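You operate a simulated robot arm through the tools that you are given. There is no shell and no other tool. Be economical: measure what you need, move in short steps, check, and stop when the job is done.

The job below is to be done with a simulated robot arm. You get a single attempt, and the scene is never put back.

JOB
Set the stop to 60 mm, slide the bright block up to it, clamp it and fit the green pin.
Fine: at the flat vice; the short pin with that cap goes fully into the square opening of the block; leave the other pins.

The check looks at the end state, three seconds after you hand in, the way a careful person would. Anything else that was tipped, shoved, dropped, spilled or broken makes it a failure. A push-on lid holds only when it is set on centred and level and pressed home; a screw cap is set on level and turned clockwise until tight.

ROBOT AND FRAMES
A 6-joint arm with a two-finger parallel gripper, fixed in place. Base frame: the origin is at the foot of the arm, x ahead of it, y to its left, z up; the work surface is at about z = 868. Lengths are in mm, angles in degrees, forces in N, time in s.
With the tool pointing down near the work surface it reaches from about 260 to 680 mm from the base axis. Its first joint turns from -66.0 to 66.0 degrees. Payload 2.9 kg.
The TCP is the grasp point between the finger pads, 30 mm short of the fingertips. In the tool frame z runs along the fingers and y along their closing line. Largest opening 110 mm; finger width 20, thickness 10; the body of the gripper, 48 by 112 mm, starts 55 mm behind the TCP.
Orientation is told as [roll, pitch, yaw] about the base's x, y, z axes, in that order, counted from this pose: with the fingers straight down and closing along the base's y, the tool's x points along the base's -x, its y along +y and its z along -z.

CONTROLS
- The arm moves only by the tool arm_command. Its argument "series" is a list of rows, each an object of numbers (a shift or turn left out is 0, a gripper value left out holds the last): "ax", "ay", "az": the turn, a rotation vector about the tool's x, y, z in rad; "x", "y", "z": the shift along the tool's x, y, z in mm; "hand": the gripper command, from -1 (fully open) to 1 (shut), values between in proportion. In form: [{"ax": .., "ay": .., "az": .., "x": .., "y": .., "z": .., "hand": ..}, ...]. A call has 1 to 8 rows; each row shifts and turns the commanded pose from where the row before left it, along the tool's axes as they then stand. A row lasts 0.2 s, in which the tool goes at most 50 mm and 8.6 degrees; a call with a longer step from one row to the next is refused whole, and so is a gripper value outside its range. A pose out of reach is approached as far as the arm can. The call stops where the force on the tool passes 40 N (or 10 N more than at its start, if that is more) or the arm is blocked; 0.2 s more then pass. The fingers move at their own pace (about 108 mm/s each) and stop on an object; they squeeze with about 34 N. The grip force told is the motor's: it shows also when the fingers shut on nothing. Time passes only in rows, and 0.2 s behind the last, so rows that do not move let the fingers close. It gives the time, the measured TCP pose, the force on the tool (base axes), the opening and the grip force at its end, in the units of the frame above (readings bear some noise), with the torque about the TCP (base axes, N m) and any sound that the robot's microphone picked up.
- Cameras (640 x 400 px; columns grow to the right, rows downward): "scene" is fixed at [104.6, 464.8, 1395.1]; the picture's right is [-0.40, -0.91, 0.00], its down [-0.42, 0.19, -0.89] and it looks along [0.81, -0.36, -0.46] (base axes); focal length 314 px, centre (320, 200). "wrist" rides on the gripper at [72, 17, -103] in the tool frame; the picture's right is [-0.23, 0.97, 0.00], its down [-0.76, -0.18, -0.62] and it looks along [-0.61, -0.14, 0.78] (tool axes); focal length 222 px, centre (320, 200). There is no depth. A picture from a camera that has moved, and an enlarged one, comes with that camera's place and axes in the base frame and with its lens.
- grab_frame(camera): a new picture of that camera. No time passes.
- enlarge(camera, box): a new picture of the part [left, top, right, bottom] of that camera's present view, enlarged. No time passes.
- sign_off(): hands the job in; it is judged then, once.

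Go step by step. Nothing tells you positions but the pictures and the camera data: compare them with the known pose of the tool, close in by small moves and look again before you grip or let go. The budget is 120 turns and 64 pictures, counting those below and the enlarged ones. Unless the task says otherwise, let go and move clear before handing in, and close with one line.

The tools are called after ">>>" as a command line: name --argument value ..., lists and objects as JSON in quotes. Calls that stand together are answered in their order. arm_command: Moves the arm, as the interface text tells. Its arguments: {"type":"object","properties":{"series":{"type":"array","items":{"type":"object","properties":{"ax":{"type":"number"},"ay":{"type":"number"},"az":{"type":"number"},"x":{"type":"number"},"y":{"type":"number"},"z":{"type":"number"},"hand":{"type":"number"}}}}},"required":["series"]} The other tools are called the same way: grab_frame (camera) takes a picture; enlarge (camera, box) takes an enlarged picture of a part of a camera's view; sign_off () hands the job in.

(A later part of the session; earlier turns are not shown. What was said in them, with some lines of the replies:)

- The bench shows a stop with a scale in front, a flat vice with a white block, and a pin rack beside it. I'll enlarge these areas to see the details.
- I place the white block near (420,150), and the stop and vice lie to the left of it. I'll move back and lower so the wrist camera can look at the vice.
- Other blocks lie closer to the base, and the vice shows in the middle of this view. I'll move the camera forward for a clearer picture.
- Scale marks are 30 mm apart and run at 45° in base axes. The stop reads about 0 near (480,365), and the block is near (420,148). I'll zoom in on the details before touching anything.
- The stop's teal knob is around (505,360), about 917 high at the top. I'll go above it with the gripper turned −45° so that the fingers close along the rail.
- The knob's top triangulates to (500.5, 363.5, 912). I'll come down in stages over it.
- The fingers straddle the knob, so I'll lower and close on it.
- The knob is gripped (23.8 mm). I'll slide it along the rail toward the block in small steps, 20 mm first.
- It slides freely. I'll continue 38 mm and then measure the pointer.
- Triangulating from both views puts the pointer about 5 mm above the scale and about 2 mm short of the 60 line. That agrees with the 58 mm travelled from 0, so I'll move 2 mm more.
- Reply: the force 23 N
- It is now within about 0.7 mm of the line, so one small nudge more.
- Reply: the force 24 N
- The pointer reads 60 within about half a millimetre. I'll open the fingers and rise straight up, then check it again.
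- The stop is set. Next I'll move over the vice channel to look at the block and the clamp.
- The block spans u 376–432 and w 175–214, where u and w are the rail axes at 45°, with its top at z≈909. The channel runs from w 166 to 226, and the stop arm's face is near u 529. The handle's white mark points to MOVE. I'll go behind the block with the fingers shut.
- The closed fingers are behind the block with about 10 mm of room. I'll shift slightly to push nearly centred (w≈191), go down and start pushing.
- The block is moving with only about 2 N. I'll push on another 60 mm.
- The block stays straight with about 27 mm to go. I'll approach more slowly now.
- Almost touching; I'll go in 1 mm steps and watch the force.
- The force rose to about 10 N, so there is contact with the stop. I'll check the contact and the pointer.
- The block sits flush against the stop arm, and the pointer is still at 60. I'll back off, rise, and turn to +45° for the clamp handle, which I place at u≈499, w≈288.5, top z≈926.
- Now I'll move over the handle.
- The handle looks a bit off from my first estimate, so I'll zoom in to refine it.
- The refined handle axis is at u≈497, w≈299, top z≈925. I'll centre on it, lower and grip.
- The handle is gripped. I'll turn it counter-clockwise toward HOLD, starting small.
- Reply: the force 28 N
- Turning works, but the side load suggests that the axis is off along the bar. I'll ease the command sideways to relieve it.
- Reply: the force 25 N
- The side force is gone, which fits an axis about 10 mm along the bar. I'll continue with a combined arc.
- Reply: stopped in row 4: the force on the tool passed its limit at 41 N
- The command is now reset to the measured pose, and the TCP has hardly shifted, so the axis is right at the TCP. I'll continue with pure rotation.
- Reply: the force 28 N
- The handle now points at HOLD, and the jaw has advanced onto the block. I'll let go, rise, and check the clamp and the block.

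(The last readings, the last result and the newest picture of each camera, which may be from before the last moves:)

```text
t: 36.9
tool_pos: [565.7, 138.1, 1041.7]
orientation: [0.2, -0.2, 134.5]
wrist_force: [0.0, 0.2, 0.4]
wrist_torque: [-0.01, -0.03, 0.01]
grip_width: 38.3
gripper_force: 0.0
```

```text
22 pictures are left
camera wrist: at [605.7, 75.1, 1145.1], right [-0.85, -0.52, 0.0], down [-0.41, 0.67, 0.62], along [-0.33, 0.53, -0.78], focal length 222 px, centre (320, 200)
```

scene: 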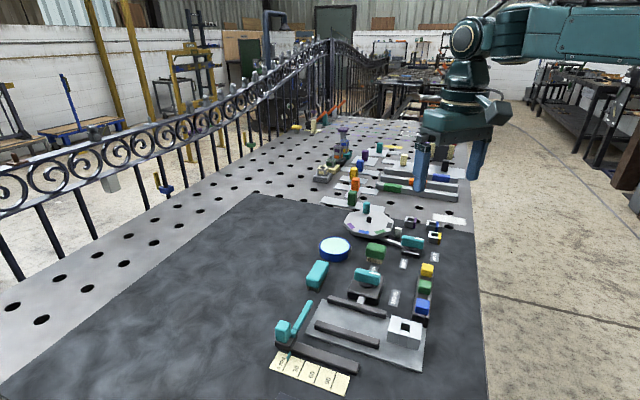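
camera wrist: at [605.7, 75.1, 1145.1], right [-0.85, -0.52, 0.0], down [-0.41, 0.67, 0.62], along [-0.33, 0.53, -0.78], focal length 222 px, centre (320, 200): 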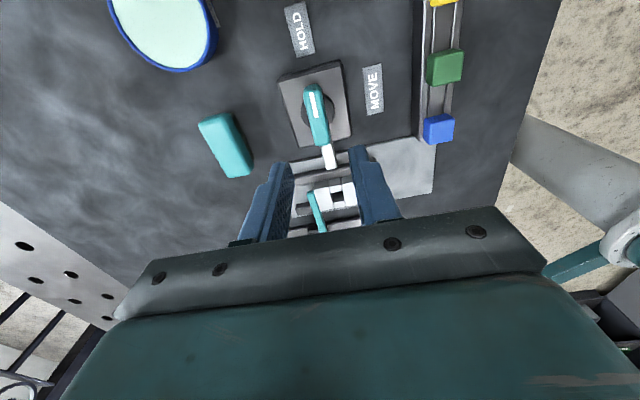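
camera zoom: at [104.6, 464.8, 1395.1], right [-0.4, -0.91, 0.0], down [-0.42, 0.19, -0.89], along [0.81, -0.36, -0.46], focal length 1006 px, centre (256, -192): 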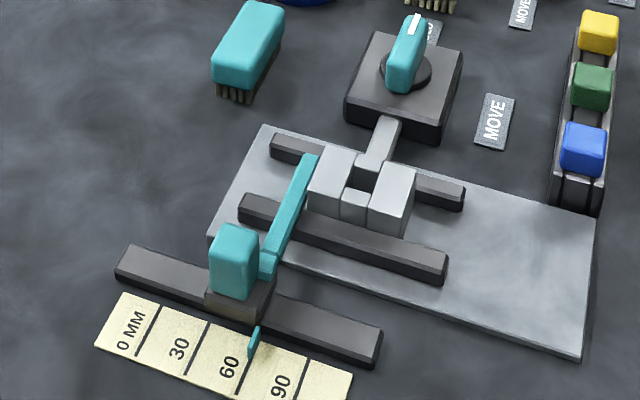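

The clamp is at HOLD, the block is held between the jaws against the stop, and the pointer is at 60. Next I'll move above the green pin in the rack, near u≈375, w≈316.

>>> arm_command --series '[{"x": 3.5, "y": 40, "hand": -0.2}, {"x": 3.5, "y": 40}, {"x": 7, "y": 41}, {"z": 30}, {}]'

>>> enlarge --camera "wrist" --box '[200, 0, 440, 200]'

>>> enlarge --camera "scene" --box '[385, 240, 455, 330]'

```text
t: 38.1
tool_pos: [490.2, 41.0, 1014.0]
orientation: [0.2, -0.1, 134.6]
wrist_force: [0.6, -0.4, -0.6]
wrist_torque: [0.0, -0.01, -0.04]
grip_width: 66.1
gripper_force: 0.1
```

```text
2.00 times, centred on (320, 100) of wrist
camera zoom: at [529.4, -22.1, 1115.9], right [-0.85, -0.52, 0.0], down [-0.41, 0.67, 0.62], along [-0.33, 0.53, -0.78], focal length 444 px, centre (320, 400)
```

zoom: 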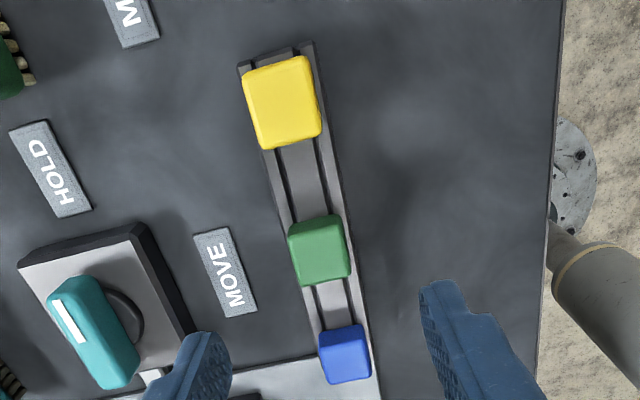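

```text
4.44 times, centred on (420, 285) of scene
camera zoom: at [104.6, 464.8, 1395.1], right [-0.4, -0.91, 0.0], down [-0.42, 0.19, -0.89], along [0.81, -0.36, -0.46], focal length 1397 px, centre (-124, -178)
```

zoom: 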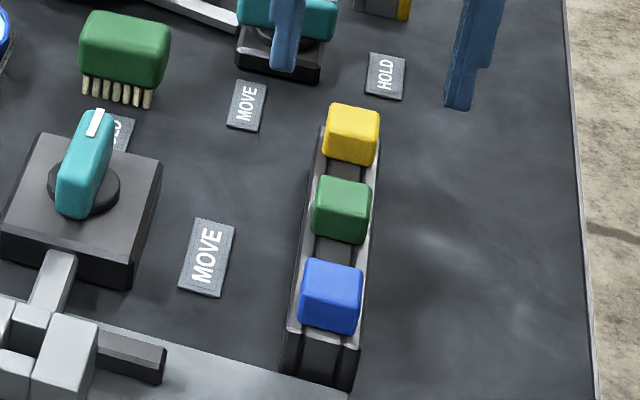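

The green cap's top is at u≈376, w≈316, z≈918, almost under the tool already. I'll descend and grip it across the rack.

>>> arm_command --series '[{"x": -1.5, "z": 30}, {"z": 30}, {}]'

>>> enlarge --camera "wrist" --box '[200, 50, 440, 220]'

```text
t: 38.9
tool_pos: [490.0, 41.6, 953.1]
orientation: [0.2, 0.0, 134.7]
wrist_force: [-1.8, -0.1, -0.2]
wrist_torque: [-0.03, 0.02, -0.02]
grip_width: 66.0
gripper_force: 0.0
```

```text
2.35 times, centred on (320, 135) of wrist
camera zoom: at [530.3, -21.8, 1055.7], right [-0.85, -0.52, 0.0], down [-0.41, 0.67, 0.62], along [-0.33, 0.53, -0.78], focal length 523 px, centre (320, 353)
```

zoom: 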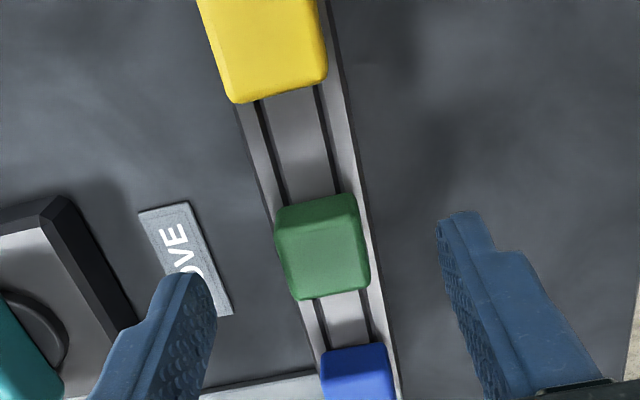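

Alignment is good, so I'll lower and grip.

>>> arm_command --series '[{"z": 20}, {"hand": 1}, {}, {}]'

>>> arm_command --series '[{"z": -10}, {"z": -20}, {"z": -30}, {"z": -20}, {}]'

>>> enlarge --camera "scene" --box '[370, 210, 460, 320]'

>>> enlarge --camera "wrist" --box '[200, 50, 440, 220]'

```text
t: 39.9
tool_pos: [489.0, 42.7, 933.4]
orientation: [0.2, -0.2, 134.6]
wrist_force: [-0.6, 0.6, 1.2]
wrist_torque: [-0.03, 0.01, -0.01]
grip_width: 25.4
gripper_force: 33.9
```

```text
t: 41.1
tool_pos: [489.9, 46.9, 1015.1]
orientation: [0.2, -0.2, 134.6]
wrist_force: [-0.3, 0.2, -0.3]
wrist_torque: [0.03, -0.05, 0.02]
grip_width: 25.5
gripper_force: 34.1
```

```text
3.64 times, centred on (415, 265) of scene
camera zoom: at [104.6, 464.8, 1395.1], right [-0.4, -0.91, 0.0], down [-0.42, 0.19, -0.89], along [0.81, -0.36, -0.46], focal length 1143 px, centre (-26, -36)
```

zoom: 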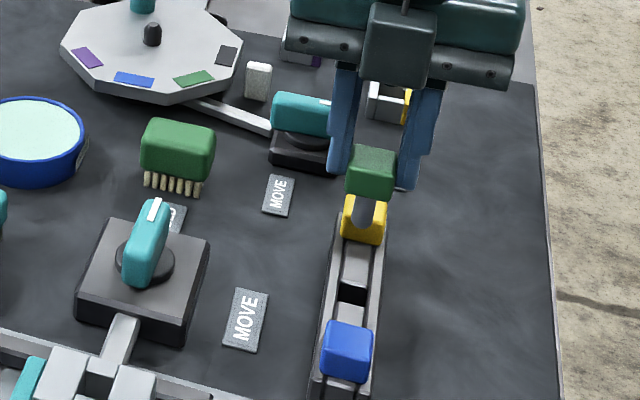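

```text
2.35 times, centred on (320, 135) of wrist
camera zoom: at [530.3, -17.5, 1117.6], right [-0.85, -0.52, 0.0], down [-0.41, 0.67, 0.62], along [-0.33, 0.53, -0.78], focal length 523 px, centre (320, 353)
```

zoom: 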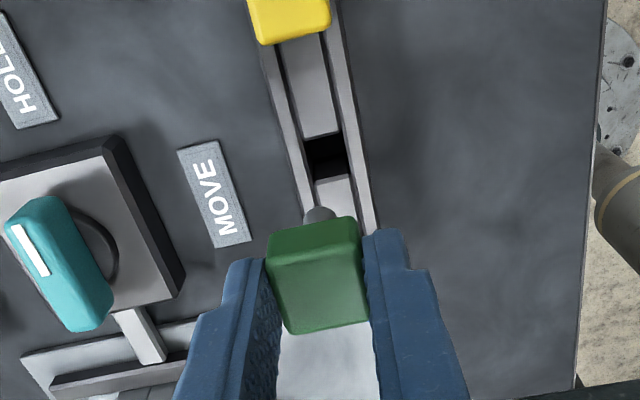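

The pin is up, with a clean grip on the 25 mm cap and the shaft hanging down. I'll carry it past the block to a viewing spot so I can measure the hole.

>>> arm_command --series '[{"x": -30, "y": -24}, {"x": -35, "y": -24}, {"x": -35, "y": -24}, {"x": -35, "y": -24}, {"x": -28, "y": -24}, {}]'

>>> enlarge --camera "wrist" --box '[220, 20, 420, 180]'

>>> enlarge --camera "scene" --box '[300, 250, 400, 350]'

```text
t: 42.5
tool_pos: [460.1, 242.1, 1014.6]
orientation: [0.2, -0.3, 134.6]
wrist_force: [-0.8, 0.8, -1.7]
wrist_torque: [-0.04, -0.03, 0.0]
grip_width: 25.6
gripper_force: 34.0
```

```text
2.50 times, centred on (320, 100) of wrist
camera zoom: at [501.2, 178.4, 1116.6], right [-0.85, -0.52, 0.0], down [-0.41, 0.67, 0.62], along [-0.33, 0.53, -0.78], focal length 555 px, centre (320, 450)
```

zoom: 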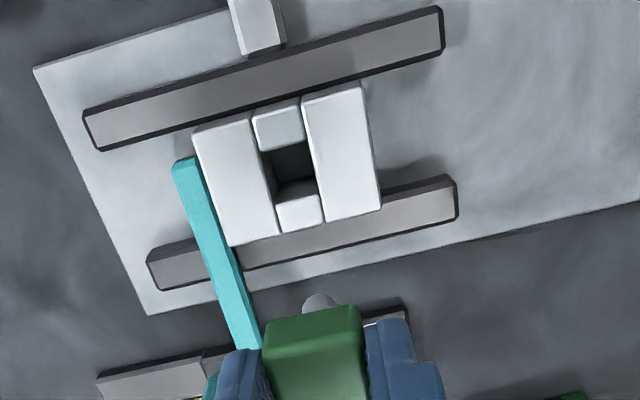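

```text
4.00 times, centred on (350, 300) of scene
camera zoom: at [104.6, 464.8, 1395.1], right [-0.4, -0.91, 0.0], down [-0.42, 0.19, -0.89], along [0.81, -0.36, -0.46], focal length 1257 px, centre (200, -200)
```

zoom: 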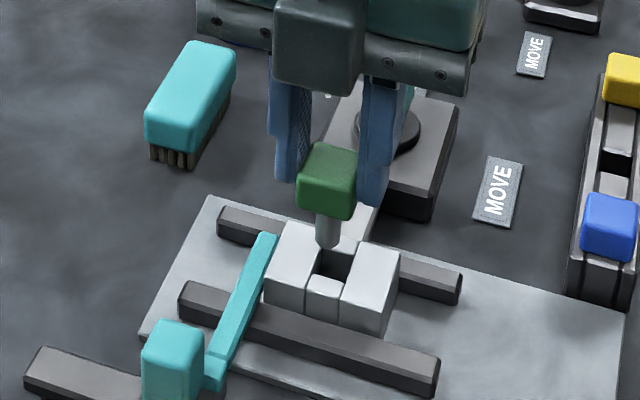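

The hole centre comes out at about tool (+30.5, −3) from here. I'll move over it and lower until the shaft tip is about 10 mm above the block.

>>> arm_command --series '[{"x": 15.5, "y": -1.5}, {"x": 15, "y": -1.5}, {"z": 15}, {"z": 13}, {}]'

>>> enlarge --camera "wrist" --box '[260, 60, 400, 190]'

>>> enlarge --camera "scene" --box '[310, 265, 380, 345]'

```text
t: 43.7
tool_pos: [485.0, 224.7, 987.2]
orientation: [0.2, -0.2, 134.6]
wrist_force: [0.1, 0.5, -2.0]
wrist_torque: [-0.01, 0.02, -0.02]
grip_width: 25.3
gripper_force: 33.8
```

```text
3.08 times, centred on (330, 125) of wrist
camera zoom: at [525.0, 162.4, 1090.4], right [-0.85, -0.52, 0.0], down [-0.41, 0.67, 0.62], along [-0.33, 0.53, -0.78], focal length 684 px, centre (289, 431)
```

zoom: 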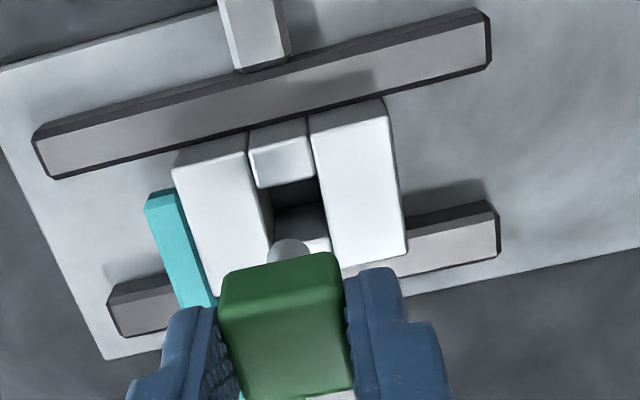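

```text
5.00 times, centred on (345, 305) of scene
camera zoom: at [104.6, 464.8, 1395.1], right [-0.4, -0.91, 0.0], down [-0.42, 0.19, -0.89], along [0.81, -0.36, -0.46], focal length 1572 px, centre (195, -325)
```

zoom: 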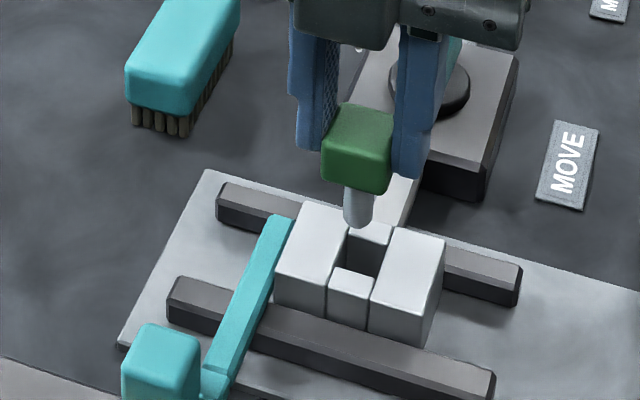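

Both views say the hole lies about 2.8 mm toward −u and 0.7 mm toward +w of the shaft. I'll correct that, drop 8 mm, and look again.

>>> arm_command --series '[{"x": 0.7, "y": 2.8}, {"z": 8}, {}, {}]'

>>> enlarge --camera "wrist" --box '[260, 60, 400, 190]'

>>> enlarge --camera "scene" --box '[325, 280, 375, 335]'

```text
t: 44.7
tool_pos: [482.6, 222.7, 980.1]
orientation: [0.3, -0.3, 134.6]
wrist_force: [0.2, 0.1, -0.8]
wrist_torque: [0.0, 0.01, 0.0]
grip_width: 25.5
gripper_force: 33.9
```

```text
3.08 times, centred on (330, 125) of wrist
camera zoom: at [522.7, 158.7, 1082.3], right [-0.85, -0.52, 0.0], down [-0.41, 0.67, 0.62], along [-0.33, 0.53, -0.78], focal length 684 px, centre (289, 431)
```

zoom: 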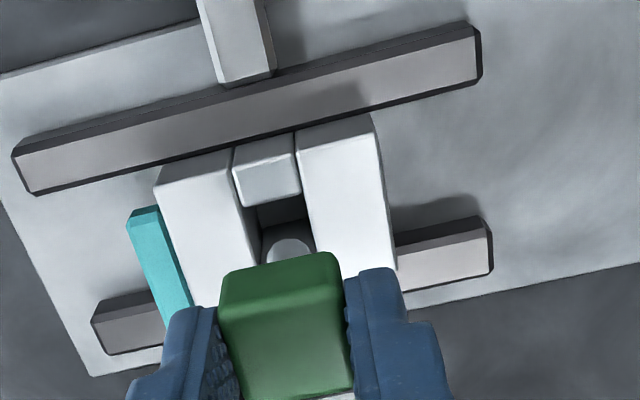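

```text
7.27 times, centred on (350, 308) of scene
camera zoom: at [104.6, 464.8, 1395.1], right [-0.4, -0.91, 0.0], down [-0.42, 0.19, -0.89], along [0.81, -0.36, -0.46], focal length 2286 px, centre (102, -582)
```

zoom: 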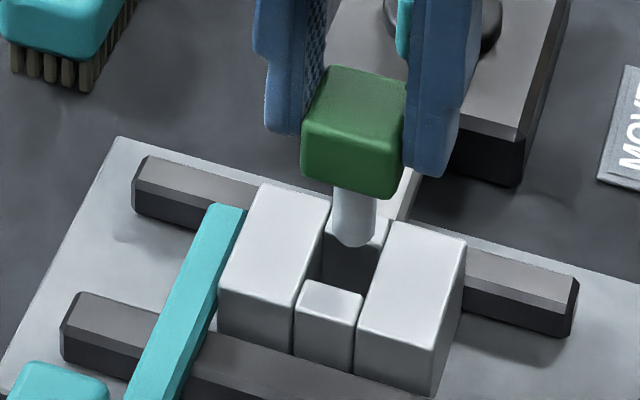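

The views bracket the remaining error at about 1–2 mm along +u, within the hole's clearance for the rounded tip. I'll correct 1.5 mm and lower gently.

>>> arm_command --series '[{"y": -1.5}, {"z": 4}, {"z": 4}, {"z": 4}, {}]'

>>> enlarge --camera "scene" --box '[325, 280, 375, 335]'

```text
t: 45.9
tool_pos: [484.3, 221.9, 967.9]
orientation: [0.2, -0.2, 134.6]
wrist_force: [0.6, 0.3, -1.5]
wrist_torque: [-0.01, 0.0, 0.01]
grip_width: 25.5
gripper_force: 34.2
```

```text
7.27 times, centred on (350, 308) of scene
camera zoom: at [104.6, 464.8, 1395.1], right [-0.4, -0.91, 0.0], down [-0.42, 0.19, -0.89], along [0.81, -0.36, -0.46], focal length 2286 px, centre (102, -582)
```

zoom: 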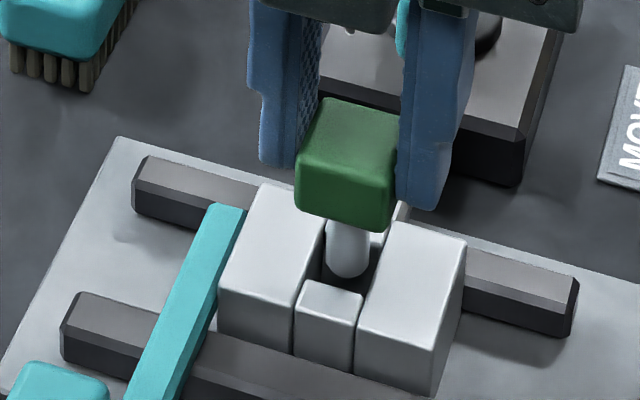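

The tip has entered the opening without contact. I'll keep lowering in small steps.

>>> arm_command --series '[{"z": 4}, {"z": 4}, {"z": 4}, {"z": 4}, {}]'

>>> arm_command --series '[{"z": 2}, {"z": 2}, {"z": 2}, {}]'

```text
t: 47.1
tool_pos: [483.4, 222.8, 951.0]
orientation: [0.2, -0.1, 134.6]
wrist_force: [1.1, -0.1, -0.6]
wrist_torque: [0.01, 0.01, 0.0]
grip_width: 25.3
gripper_force: 34.5
```

```text
t: 48.1
tool_pos: [483.2, 223.1, 944.7]
orientation: [0.2, -0.2, 134.5]
wrist_force: [0.2, 0.1, -1.2]
wrist_torque: [0.0, 0.01, 0.0]
grip_width: 25.4
gripper_force: 34.2
```

>>> arm_command --series '[{"z": 1.5}, {"z": 1.5}, {}]'

>>> arm_command --series '[{"z": 1}, {"z": 1}, {}]'

>>> enlarge --camera "scene" --box '[325, 280, 375, 335]'

```text
t: 48.9
tool_pos: [483.1, 223.9, 943.1]
orientation: [0.2, -0.2, 134.6]
wrist_force: [-0.4, -0.5, -1.2]
wrist_torque: [-0.04, -0.01, -0.04]
grip_width: 25.4
gripper_force: 33.6
```

```text
t: 49.7
tool_pos: [483.0, 223.8, 939.4]
orientation: [0.2, -0.1, 134.6]
wrist_force: [0.5, -0.5, 1.2]
wrist_torque: [0.03, -0.03, -0.01]
grip_width: 25.3
gripper_force: 33.6
```

```text
7.27 times, centred on (350, 308) of scene
camera zoom: at [104.5, 464.7, 1395.1], right [-0.4, -0.91, 0.0], down [-0.42, 0.19, -0.89], along [0.81, -0.36, -0.46], focal length 2286 px, centre (102, -582)
```

zoom: 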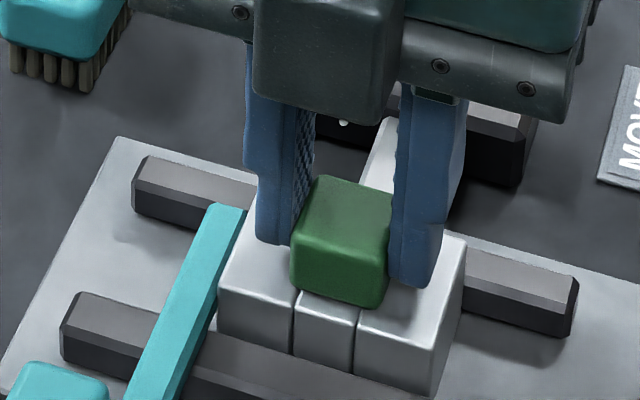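

The cap is practically on the block. I'll press lightly until the force shows that it is seated.

>>> arm_command --series '[{"z": 0.7}, {"z": 0.6}, {}]'

>>> arm_command --series '[{"z": 0.6}, {}]'

```text
t: 50.5
tool_pos: [482.6, 222.7, 939.7]
orientation: [0.1, 0.0, 134.6]
wrist_force: [-3.6, -5.0, 20.7]
wrist_torque: [0.01, 0.27, 0.03]
grip_width: 25.3
gripper_force: 33.8
```

```text
t: 51.1
tool_pos: [482.9, 222.6, 940.6]
orientation: [0.0, -0.1, 134.6]
wrist_force: [-2.1, -6.9, 26.5]
wrist_torque: [-0.12, 0.1, 0.05]
grip_width: 25.6
gripper_force: 33.5
```

It is firmly seated, with 26 N upward. I'll let go, rise clear, and check everything.

>>> arm_command --series '[{"hand": 0.3}, {}, {"z": -30}, {"z": -40}, {"z": -40}, {"x": -30}, {}]'

>>> enlarge --camera "scene" --box '[280, 270, 390, 390]'

>>> enlarge --camera "wrist" --box '[180, 0, 460, 190]'

>>> grab_frame --camera "scene"

```text
t: 52.7
tool_pos: [461.7, 242.4, 1050.8]
orientation: [0.3, -0.2, 134.6]
wrist_force: [-0.2, 1.0, 0.3]
wrist_torque: [-0.05, -0.02, -0.01]
grip_width: 38.7
gripper_force: 0.0
```

```text
3.33 times, centred on (335, 330) of scene
camera zoom: at [104.5, 464.8, 1395.1], right [-0.4, -0.91, 0.0], down [-0.42, 0.19, -0.89], along [0.81, -0.36, -0.46], focal length 1048 px, centre (270, -233)
```

zoom: 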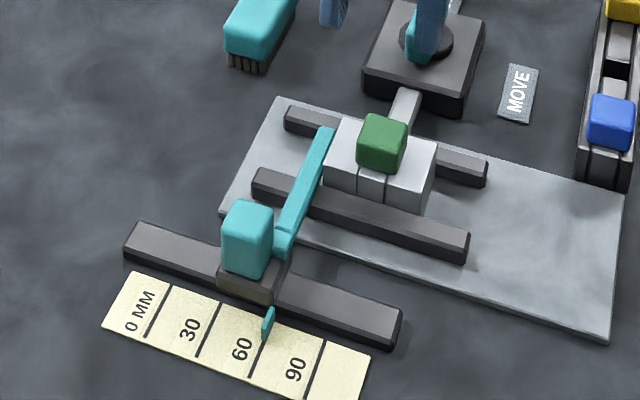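

```text
2.11 times, centred on (320, 95) of wrist
camera zoom: at [502.4, 179.2, 1153.6], right [-0.85, -0.52, 0.0], down [-0.41, 0.67, 0.62], along [-0.33, 0.53, -0.78], focal length 468 px, centre (320, 421)
```

zoom: 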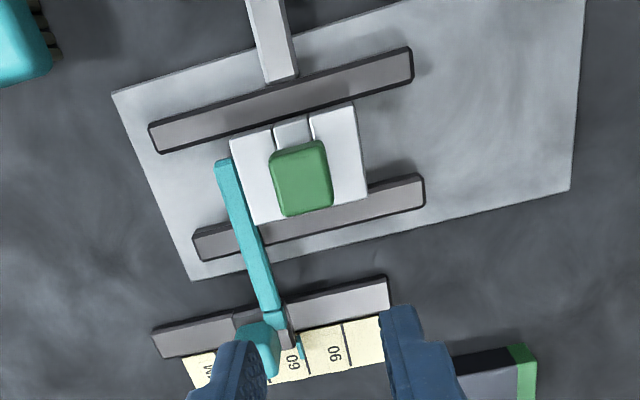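

```text
6 pictures are left
```

scene: 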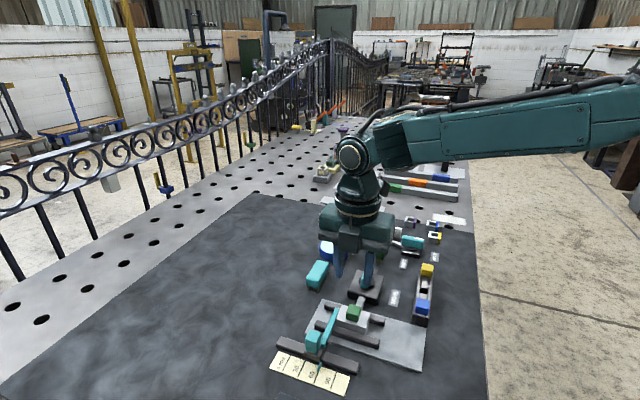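

All looks right. I'll take one last close check of the pointer, the stop contact and the handle.

>>> enlarge --camera "wrist" --box '[250, 30, 370, 130]'

>>> enlarge --camera "scene" --box '[290, 350, 330, 385]'

```text
4.00 times, centred on (310, 80) of wrist
camera zoom: at [502.4, 179.2, 1153.6], right [-0.85, -0.52, 0.0], down [-0.41, 0.67, 0.62], along [-0.33, 0.53, -0.78], focal length 888 px, centre (360, 680)
```

zoom: 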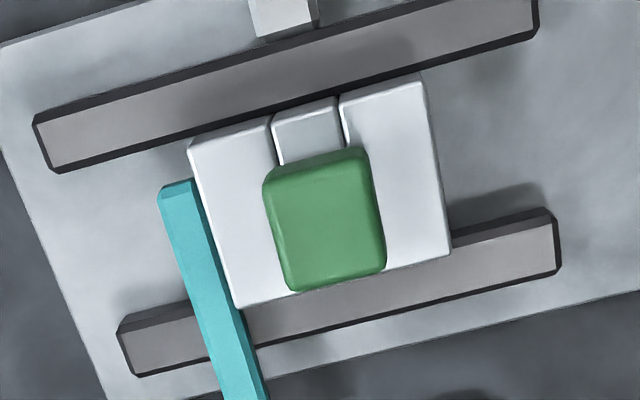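

```text
11.43 times, centred on (310, 368) of scene
camera zoom: at [104.5, 464.8, 1395.1], right [-0.4, -0.91, 0.0], down [-0.42, 0.19, -0.89], along [0.81, -0.36, -0.46], focal length 3592 px, centre (434, -1714)
```

zoom: 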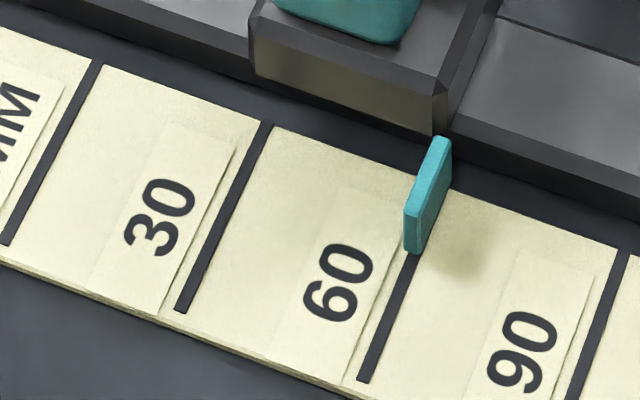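

The pointer is on 60, the block touches the stop and is held between the jaws, and the green pin's cap sits flat on the block. The gripper is open and clear, so I'm handing in.

>>> sign_off

```text
The job is handed in.
```

The stop is at 60 mm, to within about half a millimetre. The white block is against it and clamped with the handle at HOLD, and the green pin is fully seated in the square opening. The other pins were left alone.
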